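You operate a simulated robot arm through the tools that you are given. There is no shell and no other tool. Be economical: measure what you need, move in short steps, check, and stop when the job is done.

Carry out the task below with a simulated robot arm. There is one attempt and no reset: what you move stays moved.

Task
Skim the oil specks off the small bath and wipe the drops off the long bath's ledge.
Fine: tip the skimmer out into the grey pot, which stays where it is, no spill; grey rag; skimmer and rag back. Set down upright: skimmer. What is to be rubbed or washed off counts as gone when no trace of it is left.

It is judged by the outcome, as a careful person would: the job done as asked, and still so three seconds after it is handed in. It fails if anything else is knocked over, pushed out of place, dropped, spilled or broken.

Robot
A 6-joint arm with a two-finger parallel gripper on a trunk, on a base that drives. Base frame: it is fixed to the floor where the robot stands at the start and does not move with it; the origin is under the middle of the robot, x ahead of it, y to its left, z up; the surface under the hand at the start is at about z = 0.86. Lengths are in m, angles in rad, forces in N, time in s.
With the tool pointing down near the work surface it reaches from about 0.18 to 0.84 m from the robot's upright axis, wherever it stands. Its first joint turns from -2.897 to 2.897 rad. Places, roughly: green rag, grey rag [-0.5, -1.5, 1]; grey pot [-0.75, -1.75, 1]; small bath [0.4, -0.7, 0.7]; something [-0.4, -1.3, 0.9]. Payload 3.91 kg.
Tool frame: the origin (TCP) lies between the finger pads and is the grasp point; the fingertips stand 0.03 m ahead of it; z points along the fingers, y is the line along which they close. The gripper opens to 0.11 m. The fingers are 0.02 m wide and 0.01 m thick; the gripper's body (0.048 by 0.112 m) begins 0.055 m behind the TCP.
Orientation is told as [roll, pitch, yaw] about the base's x, y, z axes, in that order, counted from this pose: with the fingers straight down and closing along the base's y, the tool's x points along the base's -x, its y along +y and its z along -z.

Tools
- The arm moves only by the tool send_rows. Its argument "commands" is a list that holds one entry, the list of rows, each a list of 7 numbers: the opening, from 0 (shut) to 1 (fully open), then the shift along the base's x, y, z in m, then the turn, a rotation vector about the base's x, y, z in rad. In form: [[[hand, dx, dy, dz, wx, wy, wz], ...]]. A call has 1 to 12 rows; each row is the pose to reach, as a shift and turn from the pose commanded when the call began. Rows are played at 5 a second. More than 0.05 m and 0.15 rad between two rows, or a gripper value outside its range, and nothing of the call is played. A pose out of reach is approached as far as the arm can. The call stops where the force on the tool passes 90 N (or 10 N more than at its start, if that is more) or the arm is blocked; 0.2 s more then pass. Each finger travels about 0.108 m/s and halts on what it meets, pressing with about 37 N; the grip force reading is that of the motor and also rises with nothing between the fingers. The clock runs only during rows and for 0.2 s after the last one: add rows that repeat a pose to give the fingers time. The reply holds the time, the measured pose of the TCP, the force on the tool along the base axes, the opening and the grip force, in the units named above and with some noise, with the torque about the TCP (base axes, N m) and any sound that the robot's microphone picked up, and new pictures: "show" is both (left out), scene, wrist or none.
- Cameras (640 x 400 px; columns grow to the right, rows downward): "scene" is now at [-0.0962, -0.0327, 1.5193]; the picture's right is [-0.41, -0.91, 0.00], its down [-0.68, 0.31, -0.66] and it looks along [0.61, -0.27, -0.75] (base axes); focal length 291 px, centre (320, 200). "wrist" rides on the gripper at [0.077, 0.007, -0.114] in the tool frame; the picture's right is [-0.09, 1.00, 0.00], its down [-0.80, -0.07, -0.59] and it looks along [-0.59, -0.05, 0.80] (tool axes); focal length 270 px, centre (320, 200). There is no depth. A picture from a camera that has moved, and an enlarged one, comes with that camera's place and axes in the base frame and with its lens.
- slide_trunk(by): slides the trunk up (or, below 0, down) by that many m; the arm and the scene camera ride with it, the base frame stays. It gives what a move gives, with no picture.
- drive_base(legs): drives the robot by 1 to 6 legs, each [ahead, left, turn to the left] in m, m and rad, along the robot's own axes; the way and the turn of a leg run together, so that a leg with both is an arc; at most 1.5 m and 3.142 rad a leg. The arm and the cameras ride along, it lands a little off, and it stops where it bumps. It gives what a move gives, and a new picture of the scene camera.
- head_to(pan, tilt): turns the head with the scene camera to pan (to the left, within 1.501 rad either way) and tilt (down, from -0.506 to 1.204), counted from straight ahead of the robot. It gives what a move gives, and a new picture of the scene camera.
- zoom(camera, box): a new picture of the part [left, top, right, bottom] of that camera's present view, enlarged. The clock stands still meanwhile.
- hand_in(): hands the job in; it is judged then, once.

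Work in short steps. Places have to be worked out from the pictures, the camera data and where the tool is seen: move nearer, look again, correct. Check each grasp and each placing, and mend what went wrong. You have 120 turns and 260 pictures in all, those below and enlarged ones among them. Open the gripper and draw the arm clear of the work before you hand the job in, unless the task says otherwise; then end with one line.

The tools are called after "Request:" as a command line: name --argument value ..., lists and objects as JSON in quotes. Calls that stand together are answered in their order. send_rows: Moves the arm, as the interface text tells. Its arguments: {"type":"object","properties":{"commands":{"type":"array","items":{"type":"array","items":{"type":"array","items":{"type":"number"}}}},"show":{"type":"string","enum":["both","scene","wrist","none"]}},"required":["commands"]} The other tools are called the same way: slide_trunk (by) slides the trunk up or down; drive_base (legs) drives the base; head_to (pan, tilt) turns the head that bears the scene camera; zoom (camera, box) takes an enlarged picture of a part of a camera's view; hand_in () hands the job in.

At the start:

```text
time: 0.0
tool_pos: [0.3697, -0.2326, 1.1339]
tcp_rot: [0.001, 0.0, 0.0]
contact_force: [-0.3, -0.1, -0.3]
ft_torque: [0.01, 0.01, 0.01]
gripper_width: 0.1098
grip_force: 0.1
trunk travel left (down, up): [-0.475, 0.065]
robot x, y, heading: [0.0005, -0.0038, -0.003]
head pan, tilt: [-0.422, 0.843]
```

scene: 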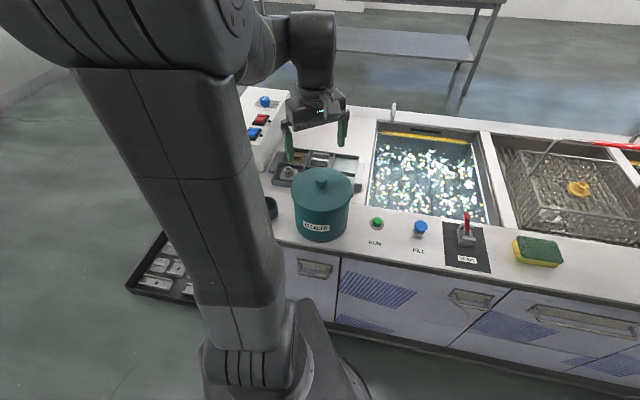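
wrist: 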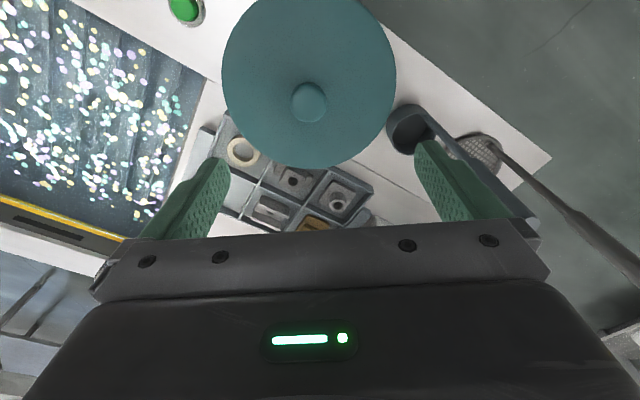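

The picture shows a small bath with specks and controls, a pot "starter"-like, and something like a skimmer under the hand. I look around with the head.

Request:
head_to --pan -1.0 --tilt 0.7

Request:
head_to --pan -1.5 --tilt 0.6

Request:
head_to --pan 0.5 --tilt 0.7

```text
time: 1.0
tool_pos: [0.3696, -0.2335, 1.1336]
tcp_rot: [-0.001, 0.0, 0.0]
contact_force: [-0.3, 0.4, 1.0]
ft_torque: [0.03, -0.02, 0.01]
gripper_width: 0.1101
grip_force: 0.1
trunk travel left (down, up): [-0.475, 0.065]
robot x, y, heading: [-0.0027, 0.0019, -0.003]
head pan, tilt: [-1.0, 0.7]
camera scene: at [-0.1218, -0.072, 1.5311], right [-0.84, -0.54, 0.0], down [-0.35, 0.54, -0.76], along [0.41, -0.64, -0.64], focal length 291 px, centre (320, 200)
```

scene: 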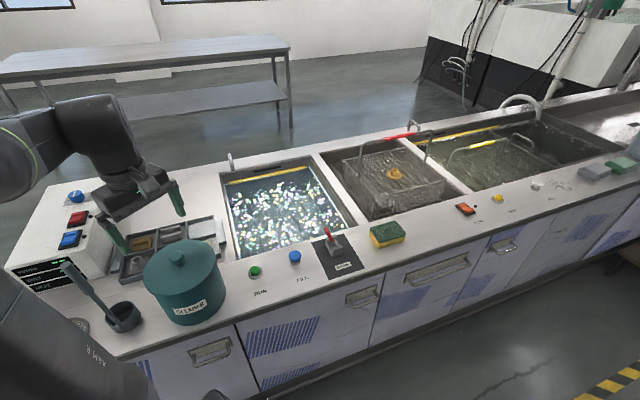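

```text
time: 1.9
tool_pos: [0.37, -0.2332, 1.133]
tcp_rot: [0.0, 0.001, -0.001]
contact_force: [0.1, 0.2, -0.7]
ft_torque: [0.03, 0.01, 0.03]
gripper_width: 0.1098
grip_force: 0.1
trunk travel left (down, up): [-0.475, 0.065]
robot x, y, heading: [-0.0007, 0.0007, 0.001]
head pan, tilt: [-1.499, 0.6]
camera scene: at [-0.1614, -0.0887, 1.5397], right [-1.0, -0.07, 0.0], down [-0.04, 0.56, -0.82], along [0.06, -0.82, -0.57], focal length 291 px, centre (320, 200)
```

scene: 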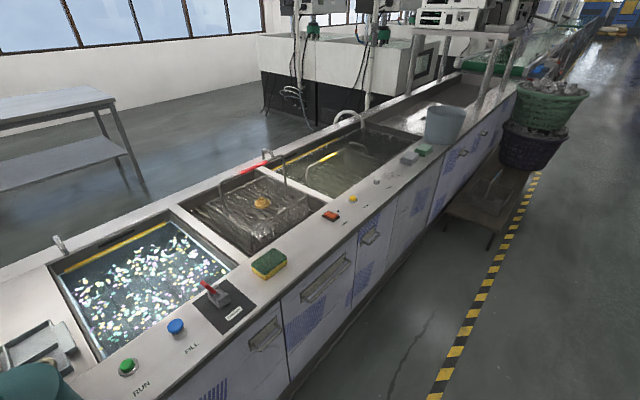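

```text
time: 3.9
tool_pos: [0.3702, -0.2338, 1.1335]
tcp_rot: [0.0, -0.001, 0.0]
contact_force: [0.4, -0.4, -0.9]
ft_torque: [-0.01, 0.0, -0.01]
gripper_width: 0.1099
grip_force: 0.0
trunk travel left (down, up): [-0.475, 0.065]
robot x, y, heading: [0.0025, -0.0006, 0.0]
head pan, tilt: [0.499, 0.7]
camera scene: at [-0.0932, 0.0401, 1.5311], right [0.48, -0.88, 0.0], down [-0.57, -0.31, -0.76], along [0.67, 0.37, -0.64], focal length 291 px, centre (320, 200)
```

scene: 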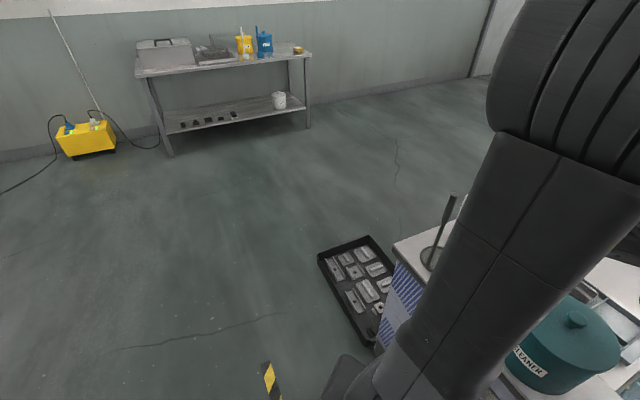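

The skimmer seems to stand in a holder at the bench's left end; rags and pot lie far along the bench. I zoom for detail.

Request:
head_to --pan -1.0 --tilt 0.8

Request:
zoom --camera "scene" --box '[0, 160, 320, 360]'

Request:
zoom --camera "scene" --box '[200, 100, 440, 250]'

Request:
head_to --pan -1.5 --tilt 0.45

Request:
zoom --camera "scene" --box '[240, 140, 560, 340]'

Request:
zoom --camera "wrist" --box '[340, 60, 640, 280]'

```text
time: 5.5
tool_pos: [0.3703, -0.2337, 1.1336]
tcp_rot: [-0.001, 0.002, 0.0]
contact_force: [0.4, 0.1, -0.8]
ft_torque: [0.02, -0.01, 0.03]
gripper_width: 0.1099
grip_force: 0.0
trunk travel left (down, up): [-0.475, 0.065]
robot x, y, heading: [-0.0008, 0.0002, -0.002]
head pan, tilt: [-1.0, 0.799]
camera scene: at [-0.1241, -0.0684, 1.5229], right [-0.84, -0.54, 0.0], down [-0.39, 0.6, -0.7], along [0.38, -0.59, -0.72], focal length 291 px, centre (320, 200)
```

scene: 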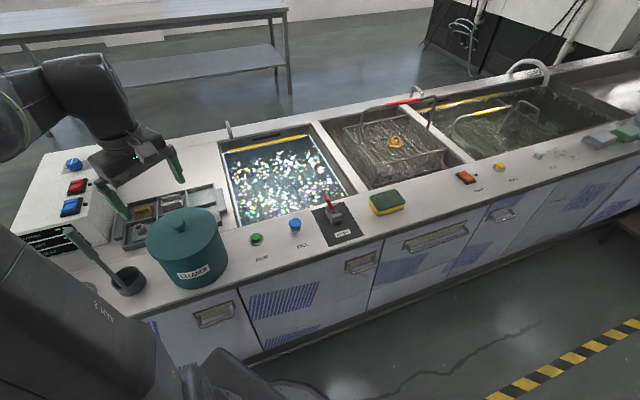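

```text
2.00 times, centred on (160, 260) of scene
camera zoom: at [-0.1241, -0.0684, 1.5229], right [-0.84, -0.54, 0.0], down [-0.39, 0.6, -0.7], along [0.38, -0.59, -0.72], focal length 581 px, centre (640, 80)
```

zoom: 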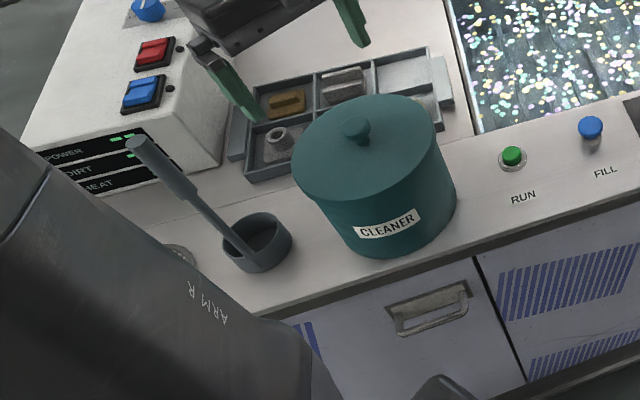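

```text
2.67 times, centred on (320, 175) of scene
camera zoom: at [-0.1241, -0.0684, 1.5229], right [-0.84, -0.54, 0.0], down [-0.39, 0.6, -0.7], along [0.38, -0.59, -0.72], focal length 775 px, centre (320, 267)
```

zoom: 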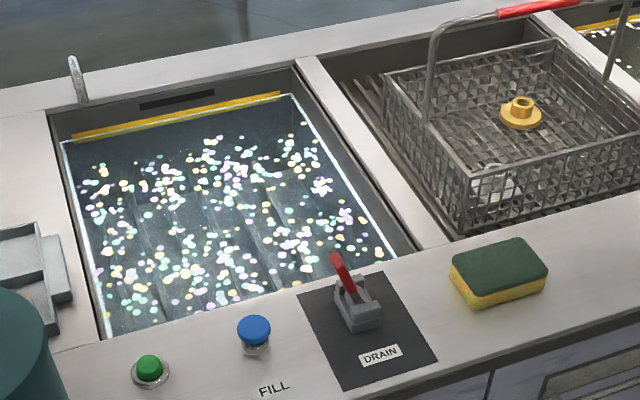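

```text
time: 6.4
tool_pos: [0.3708, -0.2342, 1.1337]
tcp_rot: [0.0, -0.001, 0.0]
contact_force: [-0.1, 1.3, -0.4]
ft_torque: [-0.01, -0.01, -0.01]
gripper_width: 0.1097
grip_force: 0.0
trunk travel left (down, up): [-0.475, 0.065]
robot x, y, heading: [-0.0013, -0.0001, -0.001]
head pan, tilt: [-1.499, 0.45]
camera scene: at [-0.1611, -0.0922, 1.5532], right [-1.0, -0.07, 0.0], down [-0.03, 0.43, -0.9], along [0.07, -0.9, -0.44], focal length 291 px, centre (320, 200)
```

scene: 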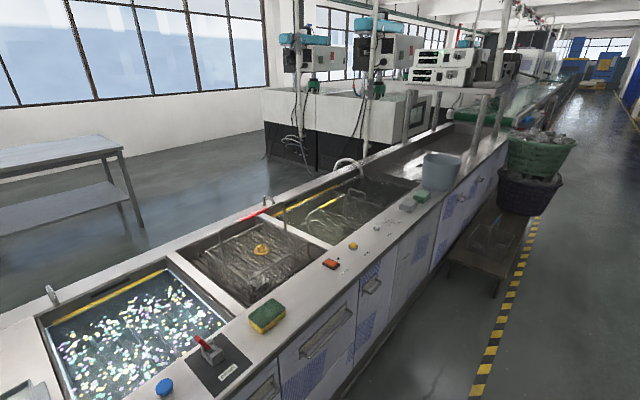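

```text
2.00 times, centred on (400, 240) of scene
camera zoom: at [-0.1611, -0.0922, 1.5532], right [-1.0, -0.07, 0.0], down [-0.03, 0.43, -0.9], along [0.07, -0.9, -0.44], focal length 581 px, centre (160, 120)
```

zoom: 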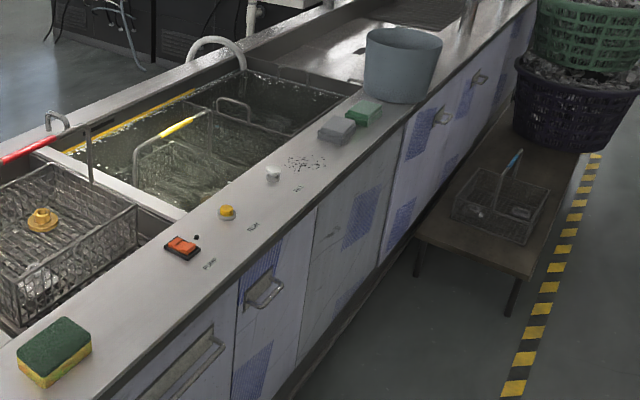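

```text
1.82 times, centred on (490, 170) of wrist
camera zoom: at [0.2932, -0.2277, 1.2489], right [0.09, 1.0, 0.0], down [0.8, -0.07, 0.59], along [0.59, -0.05, -0.8], focal length 491 px, centre (11, 254)
```

zoom: 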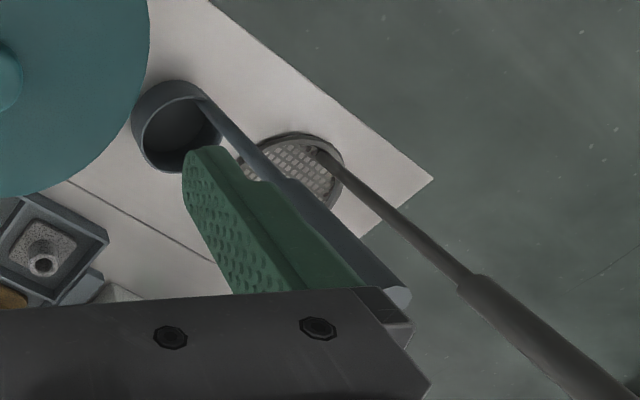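

Two handled tools stand at the bench end: a solid ladle (handle tip about [0.42,-0.10,1.11]) and a mesh skimmer at about [0.51,0.01]. I raise the hand and draw back to look at them.

Request:
send_rows --commands '[[[1, -0.02, 0, 0.05, 0, 0, 0], [1, -0.05, 0, 0.09, 0, 0, 0], [1, -0.09, 0.03, 0.1, 0, 0, 0], [1, -0.1, 0.07, 0.1, 0, 0, 0], [1, -0.1, 0.12, 0.1, 0, 0, 0], [1, -0.1, 0.16, 0.1, 0, 0, 0]]]' --show "wrist"

Request:
head_to --pan -0.3 --tilt 0.85

```text
refused: row 1 steps farther than a row can; nothing moved
```

```text
time: 7.8
tool_pos: [0.3701, -0.2346, 1.1339]
tcp_rot: [-0.001, -0.001, 0.0]
contact_force: [-0.2, 0.2, 0.3]
ft_torque: [-0.02, -0.03, 0.0]
gripper_width: 0.1099
grip_force: 0.0
trunk travel left (down, up): [-0.475, 0.065]
robot x, y, heading: [-0.0002, 0.0048, -0.001]
head pan, tilt: [-0.3, 0.85]
camera scene: at [-0.0931, -0.0237, 1.5189], right [-0.3, -0.96, 0.0], down [-0.72, 0.22, -0.66], along [0.63, -0.2, -0.75], focal length 291 px, centre (320, 200)
```

scene: 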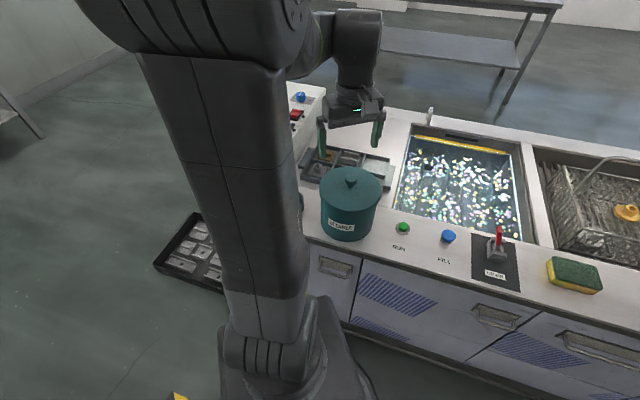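

Steps were a bit too long; I repeat with shorter ones.

Request:
send_rows --commands '[[[1, 0, 0, 0.045, 0, 0, 0], [1, -0.02, 0, 0.085, 0, 0, 0], [1, -0.05, 0.01, 0.1, 0, 0, 0], [1, -0.08, 0.04, 0.1, 0, 0, 0], [1, -0.1, 0.08, 0.1, 0, 0, 0], [1, -0.1, 0.12, 0.1, 0, 0, 0], [1, -0.1, 0.16, 0.1, 0, 0, 0], [1, -0.1, 0.2, 0.1, 0, 0, 0]]]' --show "wrist"

```text
time: 9.8
tool_pos: [0.2881, -0.0306, 1.2075]
tcp_rot: [-0.018, 0.105, -0.014]
contact_force: [0.6, -0.2, -0.9]
ft_torque: [-0.04, 0.04, -0.01]
gripper_width: 0.1099
grip_force: 0.0
trunk travel left (down, up): [-0.475, 0.065]
robot x, y, heading: [0.0056, 0.0004, 0.004]
head pan, tilt: [-0.3, 0.85]
stopped in row 8: the arm was blocked; the commanded pose is now the measured one
camera wrist: at [0.2231, -0.0214, 1.3295], right [0.1, 0.99, -0.03], down [0.86, -0.07, 0.51], along [0.5, -0.07, -0.86], focal length 270 px, centre (320, 200)
```

wrist: 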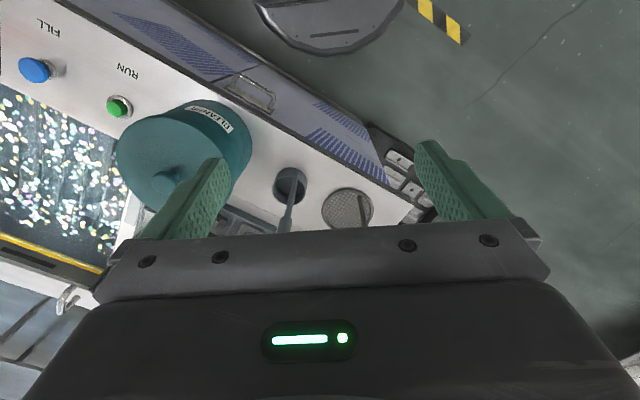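

The skimmer stands at about [0.51,0,0.87] with a near-vertical handle whose tip is near [0.49,0.02,1.12]. I move the hand out and yaw so the wrist camera looks at it from the side.

Request:
send_rows --commands '[[[1, 0.03, -0.03, 0.01, 0, -0.05, 0.1], [1, 0.06, -0.06, 0.02, 0, -0.1, 0.22], [1, 0.09, -0.09, 0.03, 0, -0.1, 0.35], [1, 0.12, -0.12, 0.03, 0, -0.1, 0.49], [1, 0.14, -0.15, 0.03, 0, -0.1, 0.63], [1, 0.16, -0.17, 0.03, 0, -0.1, 0.77], [1, 0.18, -0.2, 0.03, 0, -0.1, 0.9], [1, 0.19, -0.22, 0.03, 0, -0.1, 1.03], [1, 0.2, -0.24, 0.03, 0, -0.1, 1.16], [1, 0.2, -0.26, 0.03, 0, -0.1, 1.3]]]' --show "wrist"

```text
time: 12.0
tool_pos: [0.4846, -0.2884, 1.2396]
tcp_rot: [-0.072, 0.026, 1.288]
contact_force: [-0.7, 0.1, -0.5]
ft_torque: [-0.02, 0.0, 0.0]
gripper_width: 0.1096
grip_force: 0.1
trunk travel left (down, up): [-0.475, 0.065]
robot x, y, heading: [-0.0001, 0.0017, 0.003]
head pan, tilt: [-0.3, 0.85]
camera wrist: at [0.45, -0.3557, 1.3547], right [-0.93, 0.36, -0.07], down [0.25, 0.78, 0.58], along [0.27, 0.52, -0.81], focal length 270 px, centre (320, 200)
```

wrist: 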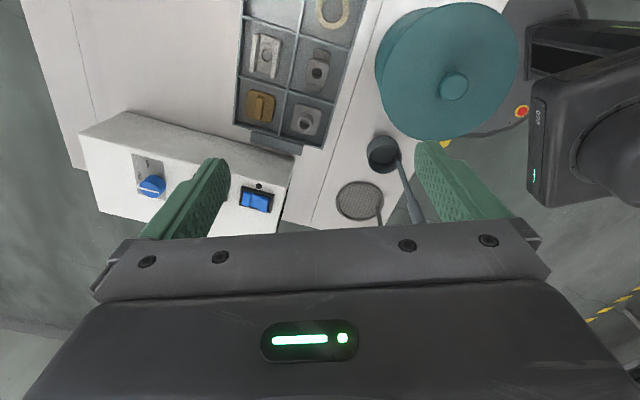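

I tilt the hand so the wrist camera sees the skimmer and its handle from the side.

Request:
send_rows --commands '[[[1, 0, -0.03, 0, 0.14, 0, 0], [1, 0, -0.06, 0, 0.28, 0, 0], [1, 0, -0.09, 0, 0.42, 0, 0], [1, 0, -0.1, 0, 0.56, 0, 0], [1, 0, -0.1, 0, 0.7, 0, 0]]]' --show "wrist"

Request:
zoom --camera "wrist" --box '[280, 100, 440, 240]'

```text
time: 13.2
tool_pos: [0.4762, -0.3529, 1.1891]
tcp_rot: [0.139, -0.638, 1.213]
contact_force: [-0.4, 0.0, -0.6]
ft_torque: [-0.01, 0.02, 0.03]
gripper_width: 0.11
grip_force: 0.0
out of reach, approached as far as the arm can: row 4, 5
trunk travel left (down, up): [-0.475, 0.065]
robot x, y, heading: [0.0002, -0.0015, -0.001]
head pan, tilt: [-0.3, 0.85]
camera wrist: at [0.4392, -0.4776, 1.2367], right [-0.93, 0.33, 0.16], down [0.25, 0.23, 0.94], along [0.28, 0.91, -0.29], focal length 270 px, centre (320, 200)
```

wrist: 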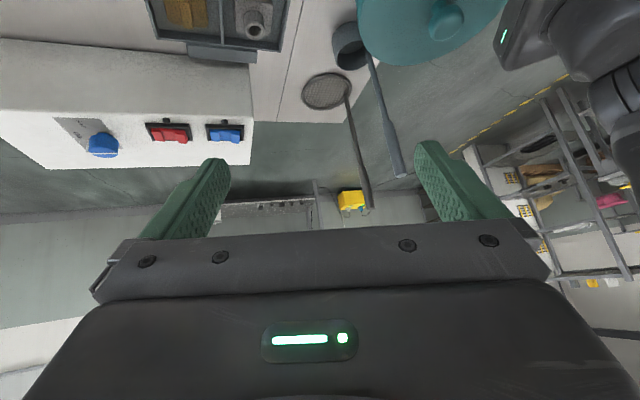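

```text
2.86 times, centred on (360, 170) of wrist
camera zoom: at [0.4392, -0.4776, 1.2367], right [-0.93, 0.33, 0.16], down [0.25, 0.23, 0.94], along [0.28, 0.91, -0.29], focal length 772 px, centre (206, 286)
```

zoom: 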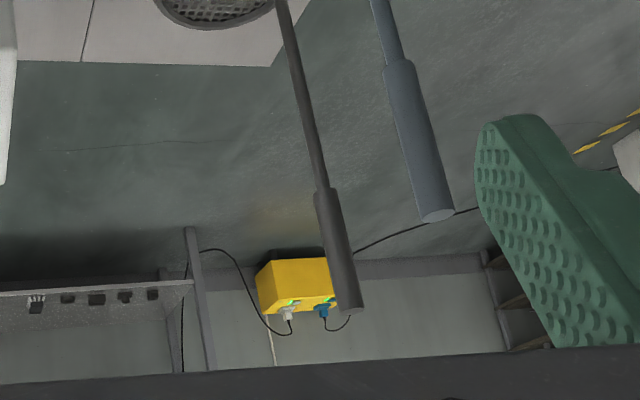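

Tip is near [0.494,0.02,1.118], base [0.487,0,0.875], grip part above z 1.035. Before grasping I test in free air whether the arm can point horizontally and up outward (for tipping); first I yaw back and rise.

Request:
send_rows --commands '[[[1, 0, 0.02, 0.03, 0, 0, -0.14], [1, 0, 0.03, 0.06, 0, 0, -0.28], [1, 0, 0.03, 0.08, 0, 0, -0.42], [1, 0, 0.03, 0.1, 0, 0, -0.56], [1, 0, 0.03, 0.1, 0, 0, -0.7], [1, 0, 0.03, 0.1, 0, 0, -0.84], [1, 0, 0.03, 0.1, 0, 0, -0.98], [1, 0, 0.03, 0.1, 0, 0, -1.12], [1, 0, 0.03, 0.1, 0, 0, -1.26], [1, 0, 0.03, 0.1, 0, 0, -1.4], [1, 0, 0.03, 0.1, 0, 0, -1.54], [1, 0, 0.03, 0.1, 0, 0, -1.68]]]' --show "none"

```text
time: 15.8
tool_pos: [0.4759, -0.323, 1.2918]
tcp_rot: [0.155, -0.645, -0.469]
contact_force: [0.0, -0.4, -0.8]
ft_torque: [-0.02, -0.02, -0.01]
gripper_width: 0.1099
grip_force: 0.0
trunk travel left (down, up): [-0.475, 0.065]
robot x, y, heading: [0.0032, 0.003, 0.002]
head pan, tilt: [-0.3, 0.85]
```

Now pitch outward in steps, to see how far it goes.

Request:
send_rows --commands '[[[1, 0.02, -0.01, 0, -0.063, -0.125, 0], [1, 0.04, -0.02, 0, -0.127, -0.25, 0], [1, 0.06, -0.03, 0, -0.19, -0.375, 0], [1, 0.08, -0.04, 0, -0.253, -0.5, 0], [1, 0.1, -0.05, 0, -0.316, -0.624, 0], [1, 0.12, -0.06, 0, -0.38, -0.749, 0], [1, 0.12, -0.06, 0, -0.443, -0.874, 0], [1, 0.12, -0.06, 0, -0.506, -0.999, 0], [1, 0.12, -0.06, 0, -0.57, -1.124, 0], [1, 0.12, -0.06, 0, -0.633, -1.249, 0], [1, 0.12, -0.06, 0, -0.696, -1.374, 0], [1, 0.12, -0.06, 0, -0.75, -1.48, 0]]]' --show "scene"

```text
time: 18.4
tool_pos: [0.5957, -0.3821, 1.2899]
tcp_rot: [-2.982, -0.836, 2.67]
contact_force: [-0.2, 0.6, -0.1]
ft_torque: [-0.03, -0.03, 0.04]
gripper_width: 0.11
grip_force: 0.1
trunk travel left (down, up): [-0.475, 0.065]
robot x, y, heading: [0.0033, -0.0017, -0.0]
head pan, tilt: [-0.3, 0.85]
camera scene: at [-0.0924, -0.0241, 1.5189], right [-0.3, -0.96, 0.0], down [-0.72, 0.22, -0.66], along [0.63, -0.2, -0.75], focal length 291 px, centre (320, 200)
```

scene: 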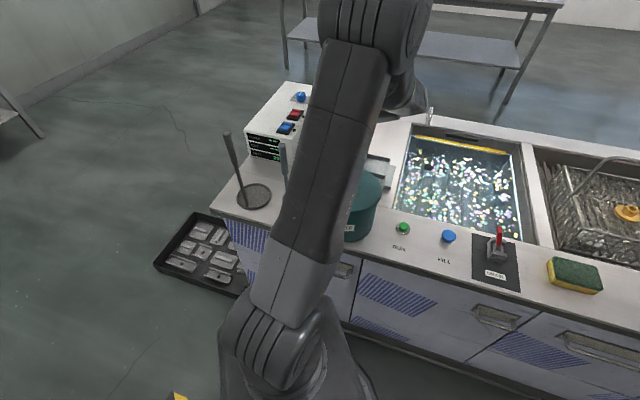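

The arm can point up 42° above horizontal, so a top grip and outward tipping works. I return to tool-down.

Request:
send_rows --commands '[[[1, -0.02, 0.01, 0, 0.063, 0.125, 0], [1, -0.04, 0.02, 0, 0.127, 0.25, 0], [1, -0.06, 0.03, 0, 0.19, 0.375, 0], [1, -0.08, 0.04, 0, 0.253, 0.5, 0], [1, -0.1, 0.05, 0, 0.316, 0.624, 0], [1, -0.12, 0.06, 0, 0.38, 0.749, 0], [1, -0.12, 0.06, 0, 0.443, 0.874, 0], [1, -0.12, 0.06, 0, 0.506, 0.999, 0], [1, -0.12, 0.06, 0, 0.57, 1.124, 0], [1, -0.12, 0.06, 0, 0.633, 1.249, 0], [1, -0.12, 0.06, 0, 0.696, 1.374, 0], [1, -0.12, 0.06, 0, 0.76, 1.499, 0]]]' --show "none"

Request:
send_rows --commands '[[[1, 0, 0, 0, 0.06, 0.12, 0], [1, 0, 0, 0, 0.12, 0.24, 0], [1, 0, 0, 0, 0.18, 0.36, 0], [1, 0, 0, 0, 0.24, 0.48, 0], [1, 0, 0, 0, 0.29, 0.57, 0], [1, 0, 0, 0, 0.36, 0.71, 0]]]' --show "none"

```text
time: 21.0
tool_pos: [0.4762, -0.322, 1.2906]
tcp_rot: [0.155, -0.619, -0.469]
contact_force: [0.1, 0.2, 1.0]
ft_torque: [0.02, 0.02, 0.01]
gripper_width: 0.1099
grip_force: 0.0
trunk travel left (down, up): [-0.475, 0.065]
robot x, y, heading: [-0.0021, 0.0003, 0.001]
head pan, tilt: [-0.3, 0.85]
```

```text
refused: row 6 steps farther than a row can; nothing moved
```

Request:
send_rows --commands '[[[1, 0, 0, 0, 0.03, 0.125, 0], [1, 0, 0, 0, 0.06, 0.25, 0], [1, 0, 0, 0, 0.09, 0.375, 0], [1, 0, 0, 0, 0.115, 0.5, 0], [1, 0, 0, 0, 0.142, 0.622, 0]]]' --show "none"

```text
time: 22.2
tool_pos: [0.4769, -0.3224, 1.2912]
tcp_rot: [0.01, 0.007, -0.423]
contact_force: [0.2, 0.2, -0.1]
ft_torque: [-0.01, 0.01, 0.0]
gripper_width: 0.11
grip_force: 0.0
trunk travel left (down, up): [-0.475, 0.065]
robot x, y, heading: [0.002, 0.0006, 0.001]
head pan, tilt: [-0.3, 0.85]
```

Tool is vertical. I yaw so the fingers close along x, and move above the skimmer handle.

Request:
send_rows --commands '[[[1, 0, 0.03, 0, 0, 0, 0.148], [1, 0, 0.06, 0, 0, 0, 0.296], [1, 0, 0.09, 0, 0, 0, 0.444], [1, 0, 0.12, 0, 0, 0, 0.592], [1, 0, 0.15, 0, 0, 0, 0.74], [1, 0, 0.18, 0, 0, 0, 0.888], [1, 0.01, 0.21, 0, 0, 0, 1.036], [1, 0.016, 0.24, 0, 0, 0, 1.184], [1, 0.016, 0.27, 0, 0, 0, 1.332], [1, 0.016, 0.3, 0, 0, 0, 1.48], [1, 0.016, 0.32, 0, 0, 0, 1.628], [1, 0.016, 0.339, 0, 0, 0, 1.776]]]' --show "both"

```text
time: 24.8
tool_pos: [0.4933, 0.0175, 1.2908]
tcp_rot: [0.013, 0.004, 1.357]
contact_force: [0.6, -0.2, 0.3]
ft_torque: [-0.01, 0.01, -0.04]
gripper_width: 0.1099
grip_force: 0.2
trunk travel left (down, up): [-0.475, 0.065]
robot x, y, heading: [-0.001, -0.0006, -0.002]
head pan, tilt: [-0.3, 0.85]
camera scene: at [-0.0927, -0.0234, 1.5188], right [-0.3, -0.96, 0.0], down [-0.72, 0.22, -0.66], along [0.63, -0.2, -0.75], focal length 291 px, centre (320, 200)
camera wrist: at [0.471, -0.0565, 1.4065], right [-0.95, 0.3, 0.01], down [0.25, 0.77, 0.59], along [0.17, 0.57, -0.81], focal length 270 px, centre (320, 200)
```

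scene: 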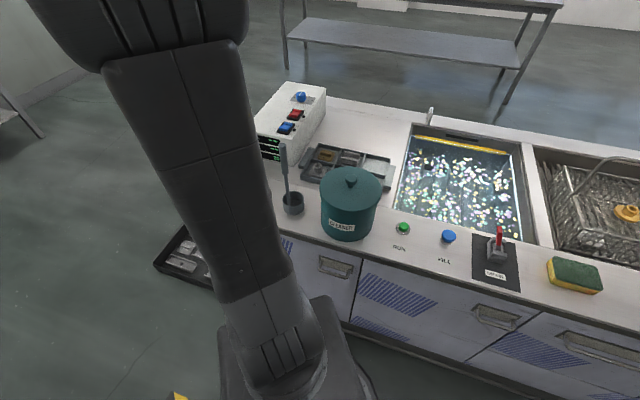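
wrist: 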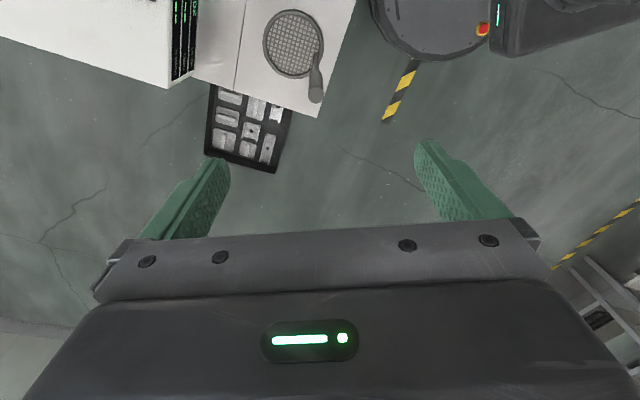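

The handle tip, seen here, works out at [0.495,0.017], right under the TCP. I descend around it.

Request:
send_rows --commands '[[[1, 0.001, 0, -0.045, 0, 0, 0], [1, 0.001, 0, -0.09, 0, 0, 0], [1, 0.001, 0, -0.13, 0, 0, 0], [1, 0.001, 0, -0.16, 0, 0, 0], [1, 0.001, 0, -0.185, 0, 0, 0], [1, 0.001, 0, -0.205, 0, 0, 0]]]' --show "wrist"

```text
time: 26.2
tool_pos: [0.4932, 0.0178, 1.0857]
tcp_rot: [0.01, 0.001, 1.355]
contact_force: [0.4, 0.4, -0.4]
ft_torque: [0.0, 0.01, 0.01]
gripper_width: 0.1103
grip_force: 0.1
trunk travel left (down, up): [-0.475, 0.065]
robot x, y, heading: [0.0009, 0.0006, 0.005]
head pan, tilt: [-0.3, 0.85]
camera wrist: at [0.4713, -0.0567, 1.2012], right [-0.95, 0.3, 0.01], down [0.25, 0.77, 0.59], along [0.17, 0.57, -0.81], focal length 270 px, centre (320, 200)
```

wrist: 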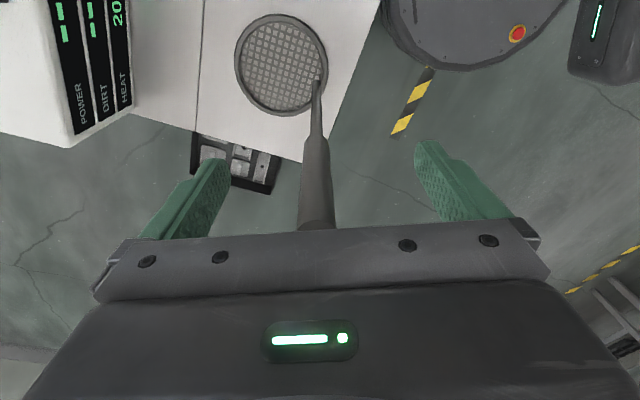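

The handle is centred between the fingers. I close on it.

Request:
send_rows --commands '[[[0.5, 0, 0, 0, 0, 0, 0], [0.2, 0, 0, 0, 0, 0, 0], [0.05, 0, 0, 0, 0, 0, 0], [0, 0, 0, 0, 0, 0, 0], [0, 0, 0, 0, 0, 0, 0], [0, 0, 0, 0, 0, 0, 0]]]' --show "wrist"

```text
time: 27.6
tool_pos: [0.4947, 0.018, 1.0861]
tcp_rot: [0.01, 0.0, 1.353]
contact_force: [1.8, 0.8, 4.2]
ft_torque: [-0.25, -0.92, 0.03]
gripper_width: 0.0164
grip_force: 37.2
trunk travel left (down, up): [-0.475, 0.065]
robot x, y, heading: [0.0026, -0.0021, -0.002]
head pan, tilt: [-0.3, 0.85]
camera wrist: at [0.4711, -0.0567, 1.2016], right [-0.95, 0.3, 0.01], down [0.25, 0.77, 0.59], along [0.17, 0.57, -0.81], focal length 270 px, centre (320, 200)
```

wrist: 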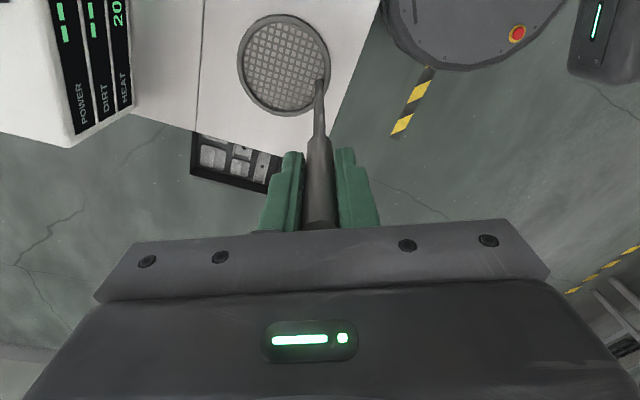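

Gripped at 16 mm. I lift straight up, then raise the trunk too, to carry the skimmer clear of the ladle and cleaner pot.

Request:
send_rows --commands '[[[0, 0, 0, 0.02, 0, 0, 0], [0, 0, 0, 0.06, 0, 0, 0], [0, 0, 0, 0.1, 0, 0, 0], [0, 0, 0, 0.14, 0, 0, 0], [0, 0, 0, 0.18, 0, 0, 0], [0, 0, 0, 0.22, 0, 0, 0], [0, 0, 0, 0.25, 0, 0, 0]]]' --show "wrist"

Request:
slide_trunk --by 0.06

```text
time: 29.2
tool_pos: [0.4925, 0.0144, 1.3337]
tcp_rot: [0.011, 0.004, 1.355]
contact_force: [0.3, 0.1, -1.4]
ft_torque: [0.06, 0.04, -0.03]
gripper_width: 0.0167
grip_force: 37.0
trunk travel left (down, up): [-0.475, 0.065]
robot x, y, heading: [-0.0008, 0.0025, 0.0]
head pan, tilt: [-0.3, 0.85]
camera wrist: at [0.4709, -0.0602, 1.4492], right [-0.95, 0.3, 0.01], down [0.25, 0.77, 0.59], along [0.17, 0.57, -0.81], focal length 270 px, centre (320, 200)
```

wrist: 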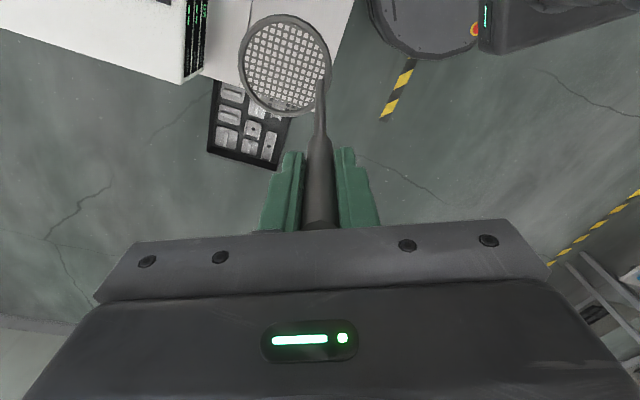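

```text
time: 30.2
tool_pos: [0.4921, 0.014, 1.3932]
tcp_rot: [0.014, 0.004, 1.357]
contact_force: [-0.2, 0.3, -1.6]
ft_torque: [0.04, 0.07, 0.02]
gripper_width: 0.0167
grip_force: 37.2
trunk travel left (down, up): [-0.535, 0.005]
robot x, y, heading: [0.0013, -0.0029, -0.002]
head pan, tilt: [-0.3, 0.85]
```

Skimmer held at TCP z 1.39. I turn in place to face the bench and shift right to stand before the small bath.

Request:
drive_base --legs '[[0, 0, -0.651], [0, -0.294, 0]]'

Request:
head_to --pan 0.25 --tilt 1.15

```text
time: 34.0
tool_pos: [0.2049, -0.5362, 1.393]
tcp_rot: [0.01, 0.002, 0.687]
contact_force: [-0.3, -1.4, 0.2]
ft_torque: [-0.01, 0.01, 0.03]
gripper_width: 0.0
grip_force: 36.8
trunk travel left (down, up): [-0.535, 0.005]
robot x, y, heading: [-0.1883, -0.2425, -0.669]
head pan, tilt: [-0.3, 0.85]
camera scene: at [-0.2772, -0.2019, 1.5788], right [-0.82, -0.57, 0.0], down [-0.43, 0.62, -0.66], along [0.37, -0.54, -0.75], focal length 291 px, centre (320, 200)
```

scene: 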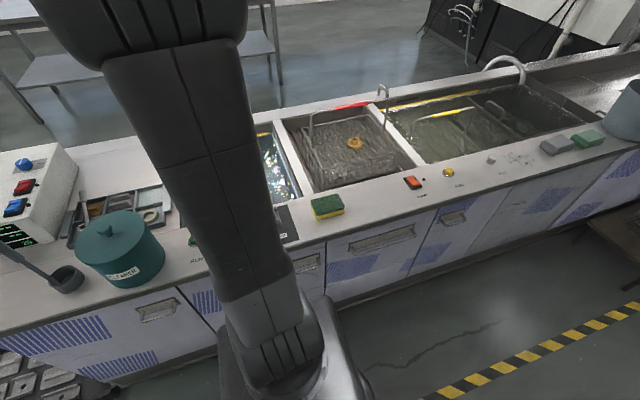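

```text
time: 35.0
tool_pos: [0.2055, -0.5346, 1.3939]
tcp_rot: [0.012, 0.005, 0.686]
contact_force: [0.5, -0.7, -0.6]
ft_torque: [0.0, -0.01, 0.0]
gripper_width: 0.0001
grip_force: 37.1
trunk travel left (down, up): [-0.535, 0.005]
robot x, y, heading: [-0.1879, -0.2425, -0.667]
head pan, tilt: [0.25, 1.15]
camera scene: at [-0.2665, -0.161, 1.558], right [-0.41, -0.91, 0.0], down [-0.83, 0.37, -0.41], along [0.37, -0.17, -0.91], focal length 291 px, centre (320, 200)
```

scene: 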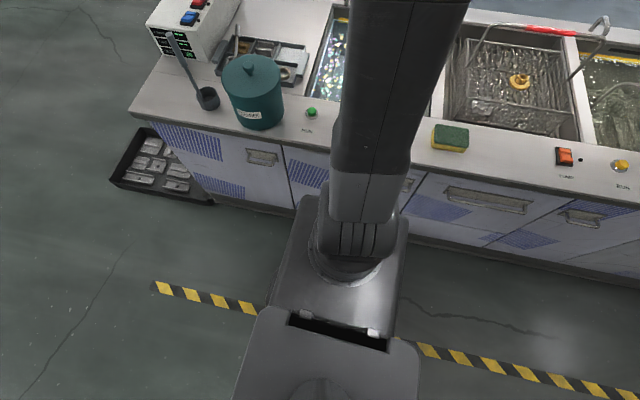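

The gripper width reads 0: the skimmer slipped out. I look for where it is.

Request:
send_rows --commands '[[[0, 0, 0, 0, 0, 0, 0]]]' --show "wrist"

Request:
head_to --pan 1.0 --tilt 1.0

Request:
head_to --pan -0.9 --tilt 0.9

```text
time: 35.4
tool_pos: [0.2051, -0.5352, 1.3938]
tcp_rot: [0.012, 0.004, 0.686]
contact_force: [1.1, -0.2, -0.1]
ft_torque: [-0.01, 0.02, -0.01]
gripper_width: 0.0001
grip_force: 36.7
trunk travel left (down, up): [-0.535, 0.005]
robot x, y, heading: [-0.1862, -0.2435, -0.668]
head pan, tilt: [0.25, 1.15]
camera wrist: at [0.1429, -0.5802, 1.5089], right [-0.56, 0.83, 0.01], down [0.67, 0.45, 0.59], along [0.48, 0.34, -0.81], focal length 270 px, centre (320, 200)
```

wrist: 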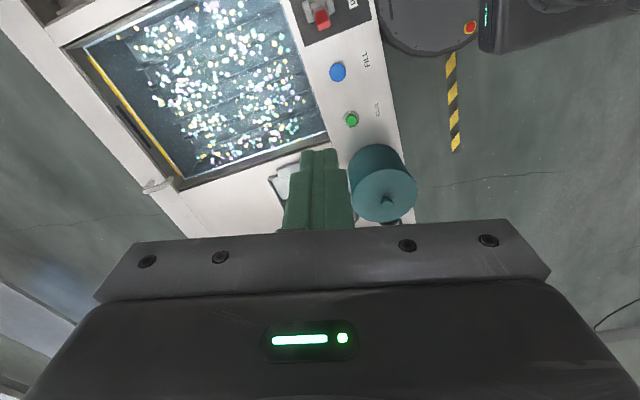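

```text
time: 36.5
tool_pos: [0.2047, -0.5361, 1.3936]
tcp_rot: [0.01, 0.003, 0.685]
contact_force: [0.4, -0.1, -0.5]
ft_torque: [0.02, -0.03, 0.0]
gripper_width: 0.0001
grip_force: 37.6
trunk travel left (down, up): [-0.535, 0.005]
robot x, y, heading: [-0.1918, -0.2429, -0.667]
head pan, tilt: [1.0, 1.0]
camera scene: at [-0.2551, -0.1141, 1.5677], right [0.33, -0.95, 0.0], down [-0.8, -0.27, -0.54], along [0.51, 0.18, -0.84], focal length 291 px, centre (320, 200)
```

scene: 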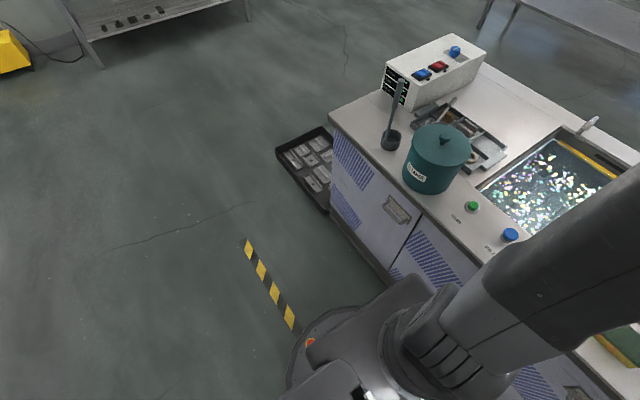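

```text
time: 38.4
tool_pos: [0.205, -0.5351, 1.394]
tcp_rot: [0.012, 0.003, 0.687]
contact_force: [0.0, 0.5, 0.0]
ft_torque: [-0.04, 0.01, -0.01]
gripper_width: 0.0002
grip_force: 36.7
trunk travel left (down, up): [-0.535, 0.005]
robot x, y, heading: [-0.1865, -0.2423, -0.664]
head pan, tilt: [-0.901, 0.901]
camera scene: at [-0.3207, -0.2123, 1.5749], right [-1.0, 0.0, 0.0], down [0.0, 0.78, -0.62], along [0.0, -0.62, -0.78], focal length 291 px, centre (320, 200)
```

scene: 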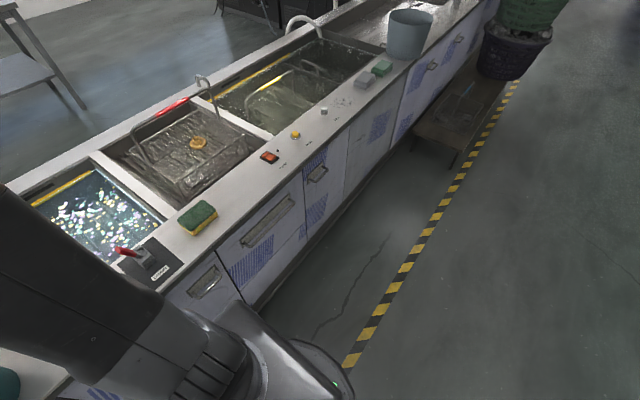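

Something like a handle lies near the parts tray behind the cleaner. I zoom there.

Request:
head_to --pan 0.9 --tilt 0.85

Request:
zoom --camera "scene" --box '[300, 80, 500, 205]'

```text
time: 40.2
tool_pos: [0.205, -0.5333, 1.3927]
tcp_rot: [0.013, 0.004, 0.686]
contact_force: [-0.7, -0.4, 0.0]
ft_torque: [0.01, -0.01, 0.0]
gripper_width: 0.0
grip_force: 37.2
trunk travel left (down, up): [-0.535, 0.005]
robot x, y, heading: [-0.1909, -0.2399, -0.667]
head pan, tilt: [0.901, 0.85]
camera scene: at [-0.2449, -0.1188, 1.5788], right [0.23, -0.97, 0.0], down [-0.73, -0.17, -0.66], along [0.64, 0.15, -0.75], focal length 291 px, centre (320, 200)
```

scene: 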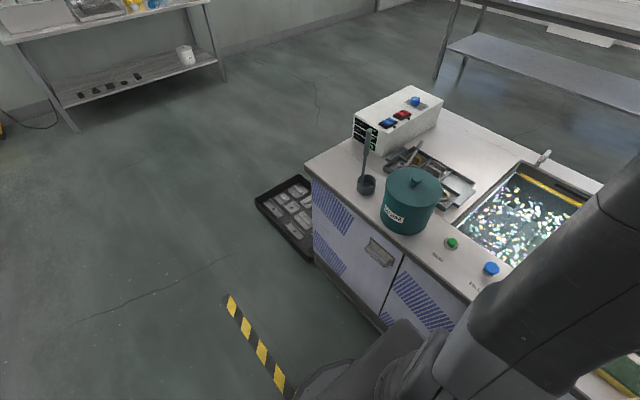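

```text
3.20 times, centred on (400, 142) of scene
camera zoom: at [-0.2449, -0.1188, 1.5788], right [0.23, -0.97, 0.0], down [-0.73, -0.17, -0.66], along [0.64, 0.15, -0.75], focal length 930 px, centre (64, 384)
```

zoom: 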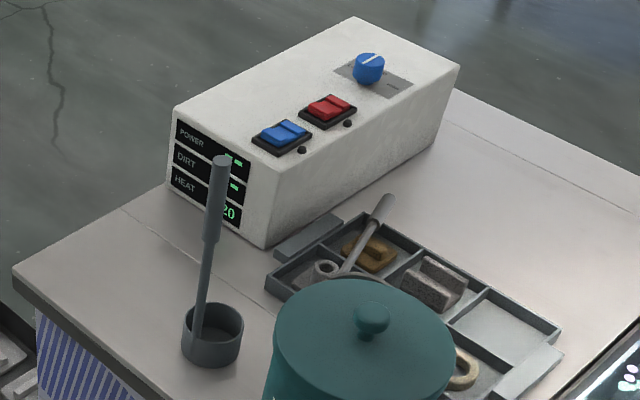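

The skimmer fell into the parts tray behind the cleaner (swung out during the turn). I drive back left and look at it closely with the wrist camera.

Request:
drive_base --legs '[[0, 0.29, 0]]'

Request:
send_rows --commands '[[[0.2, 0, 0, -0.02, 0, 0, -0.14], [0.4, 0, 0, -0.04, 0, 0, -0.28], [0.6, 0, 0, -0.06, 0, 0, -0.42], [0.8, 0, 0, -0.08, 0, 0, -0.56], [1, 0, 0, -0.1, 0, 0, -0.7]]]' --show "both"

```text
time: 42.2
tool_pos: [0.3829, -0.3117, 1.3936]
tcp_rot: [0.013, 0.004, 0.681]
contact_force: [0.3, 0.1, -2.0]
ft_torque: [-0.02, 0.01, 0.02]
gripper_width: 0.0
grip_force: 37.3
trunk travel left (down, up): [-0.535, 0.005]
robot x, y, heading: [-0.0086, -0.0114, -0.676]
head pan, tilt: [0.901, 0.85]
camera scene: at [-0.0646, 0.1078, 1.5788], right [0.22, -0.97, 0.0], down [-0.73, -0.17, -0.66], along [0.64, 0.15, -0.75], focal length 291 px, centre (320, 200)
```

scene: 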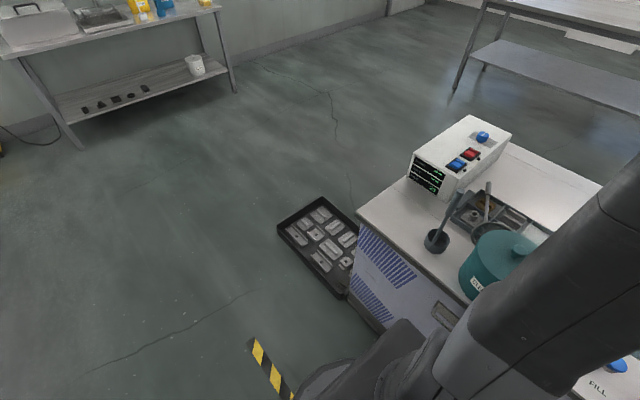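

```text
time: 43.4
tool_pos: [0.383, -0.3121, 1.293]
tcp_rot: [0.012, 0.005, -0.023]
contact_force: [-0.8, 0.2, -0.4]
ft_torque: [-0.02, 0.01, -0.01]
gripper_width: 0.1101
grip_force: 0.0
trunk travel left (down, up): [-0.535, 0.005]
robot x, y, heading: [-0.0089, -0.0154, -0.676]
head pan, tilt: [0.901, 0.85]
camera scene: at [-0.0651, 0.1069, 1.5789], right [0.22, -0.97, 0.0], down [-0.73, -0.17, -0.66], along [0.64, 0.15, -0.75], focal length 291 px, centre (320, 200)
camera wrist: at [0.3062, -0.306, 1.4085], right [0.11, 0.99, 0.01], down [0.8, -0.1, 0.59], along [0.59, -0.06, -0.81], focal length 270 px, centre (320, 200)
```

scene: 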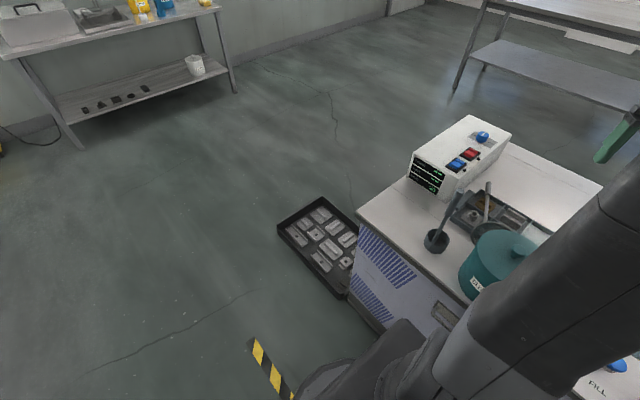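
wrist: 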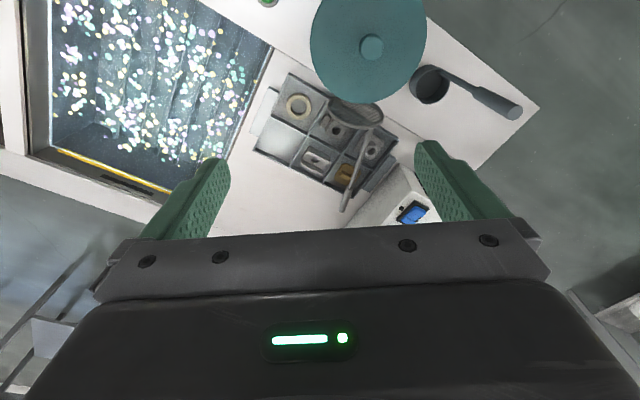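

Request:
zoom --camera "wrist" --box '[240, 60, 440, 230]'

Request:
zoom --camera "scene" --box '[410, 160, 570, 260]'

```text
2.35 times, centred on (340, 145) of wrist
camera zoom: at [0.3062, -0.306, 1.4085], right [0.11, 0.99, 0.01], down [0.8, -0.1, 0.59], along [0.59, -0.06, -0.81], focal length 636 px, centre (273, 329)
```

zoom: 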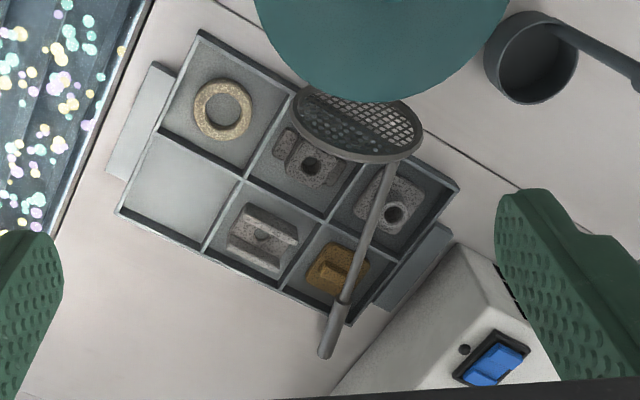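

```text
4.00 times, centred on (490, 210) of scene
camera zoom: at [-0.0651, 0.1069, 1.5789], right [0.22, -0.97, 0.0], down [-0.73, -0.17, -0.66], along [0.64, 0.15, -0.75], focal length 1163 px, centre (-360, 160)
```

zoom: 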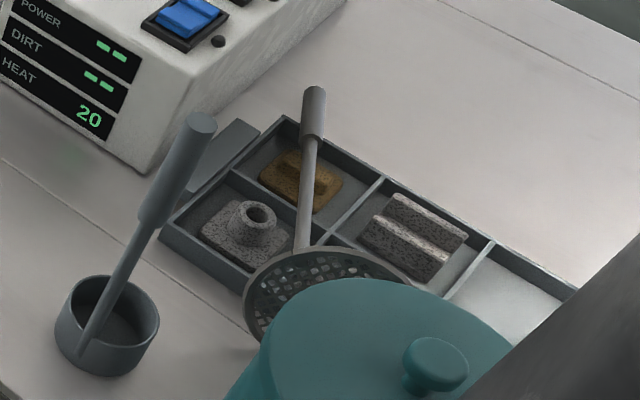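

The skimmer leans on the tray: handle base near [0.508,-0.228,0.925], tip near [0.740,-0.292,0.873]. I'll grip the shaft near [0.60,-0.254,0.904], clear of the nut and the brass part; first I go above it.

Request:
send_rows --commands '[[[0.8, 0.03, 0.01, 0, 0, 0, -0.05], [0.7, 0.07, 0.02, -0.01, 0, 0, -0.1], [0.6, 0.11, 0.03, -0.02, 0, 0, -0.15], [0.5, 0.15, 0.04, -0.03, 0, 0, -0.2], [0.4, 0.19, 0.05, -0.05, 0, 0, -0.25], [0.36, 0.218, 0.058, -0.09, 0, 0, -0.25], [0.36, 0.218, 0.058, -0.13, 0, 0, -0.25], [0.36, 0.218, 0.058, -0.17, 0, 0, -0.25], [0.36, 0.218, 0.058, -0.21, 0, 0, -0.25], [0.36, 0.218, 0.058, -0.24, 0, 0, -0.25]]]' --show "wrist"

Request:
zoom --camera "wrist" --box '[220, 40, 420, 240]'

```text
time: 45.6
tool_pos: [0.6015, -0.2562, 1.0558]
tcp_rot: [0.011, 0.002, -0.269]
contact_force: [-1.1, -0.5, -0.2]
ft_torque: [0.03, 0.0, -0.03]
gripper_width: 0.0397
grip_force: 0.1
trunk travel left (down, up): [-0.535, 0.005]
robot x, y, heading: [-0.0118, -0.018, -0.678]
head pan, tilt: [0.901, 0.85]
camera wrist: at [0.5287, -0.2306, 1.1699], right [0.35, 0.94, 0.01], down [0.75, -0.29, 0.59], along [0.56, -0.2, -0.81], focal length 270 px, centre (320, 200)
```

wrist: 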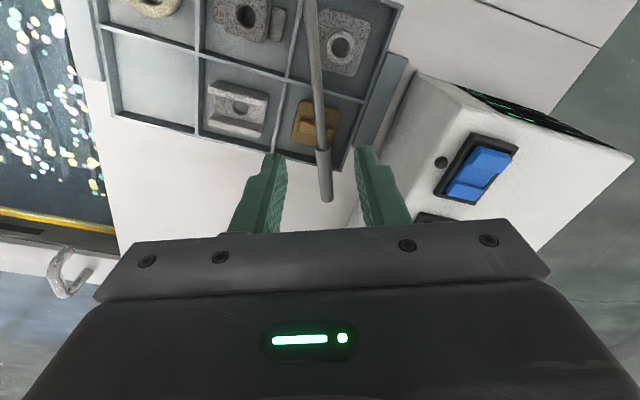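

```text
2.00 times, centred on (320, 140) of wrist
camera zoom: at [0.5287, -0.2306, 1.1699], right [0.35, 0.94, 0.01], down [0.75, -0.29, 0.59], along [0.56, -0.2, -0.81], focal length 541 px, centre (320, 320)
```

zoom: 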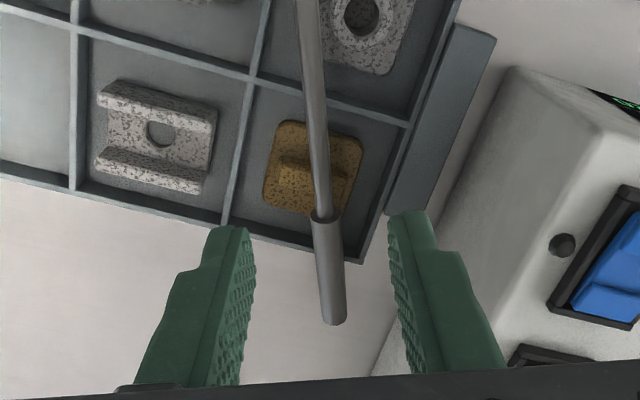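

The shaft under the hand is at [0.605,-0.259,0.904]. I shift by 3 mm and descend to z 0.917.

Request:
send_rows --commands '[[[0.36, 0.002, -0.003, -0.04, 0, 0, 0], [0.36, 0.002, -0.003, -0.08, 0, 0, 0], [0.36, 0.002, -0.003, -0.11, 0, 0, 0], [0.36, 0.002, -0.003, -0.125, 0, 0, 0], [0.36, 0.002, -0.003, -0.138, 0, 0, 0]]]' --show "wrist"

Request:
zoom --camera "wrist" --box '[220, 40, 420, 240]'

```text
time: 46.8
tool_pos: [0.6022, -0.2575, 0.9139]
tcp_rot: [0.013, 0.003, -0.271]
contact_force: [0.1, -1.1, 0.7]
ft_torque: [0.01, 0.04, 0.01]
gripper_width: 0.0395
grip_force: 0.1
trunk travel left (down, up): [-0.535, 0.005]
robot x, y, heading: [-0.0148, -0.0146, -0.674]
head pan, tilt: [0.901, 0.85]
camera wrist: at [0.5303, -0.2332, 1.0293], right [0.35, 0.94, 0.01], down [0.75, -0.29, 0.59], along [0.56, -0.2, -0.81], focal length 270 px, centre (320, 200)
```

wrist: 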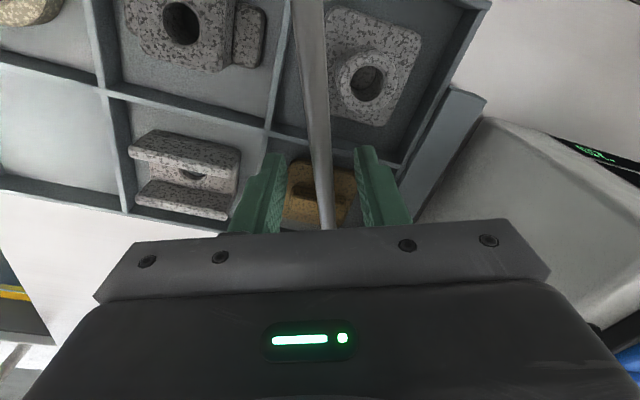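

```text
2.00 times, centred on (320, 140) of wrist
camera zoom: at [0.5303, -0.2332, 1.0293], right [0.35, 0.94, 0.01], down [0.75, -0.29, 0.59], along [0.56, -0.2, -0.81], focal length 541 px, centre (320, 320)
```

zoom: 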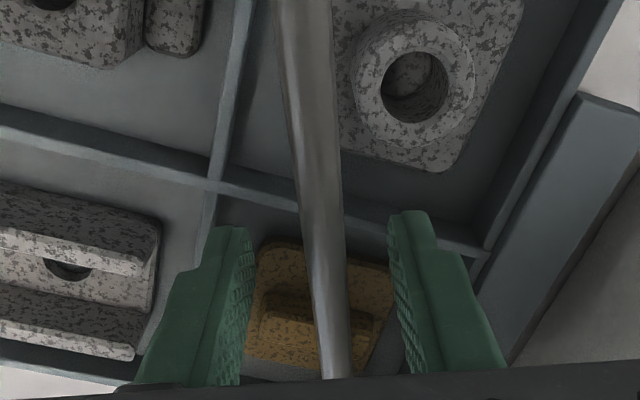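

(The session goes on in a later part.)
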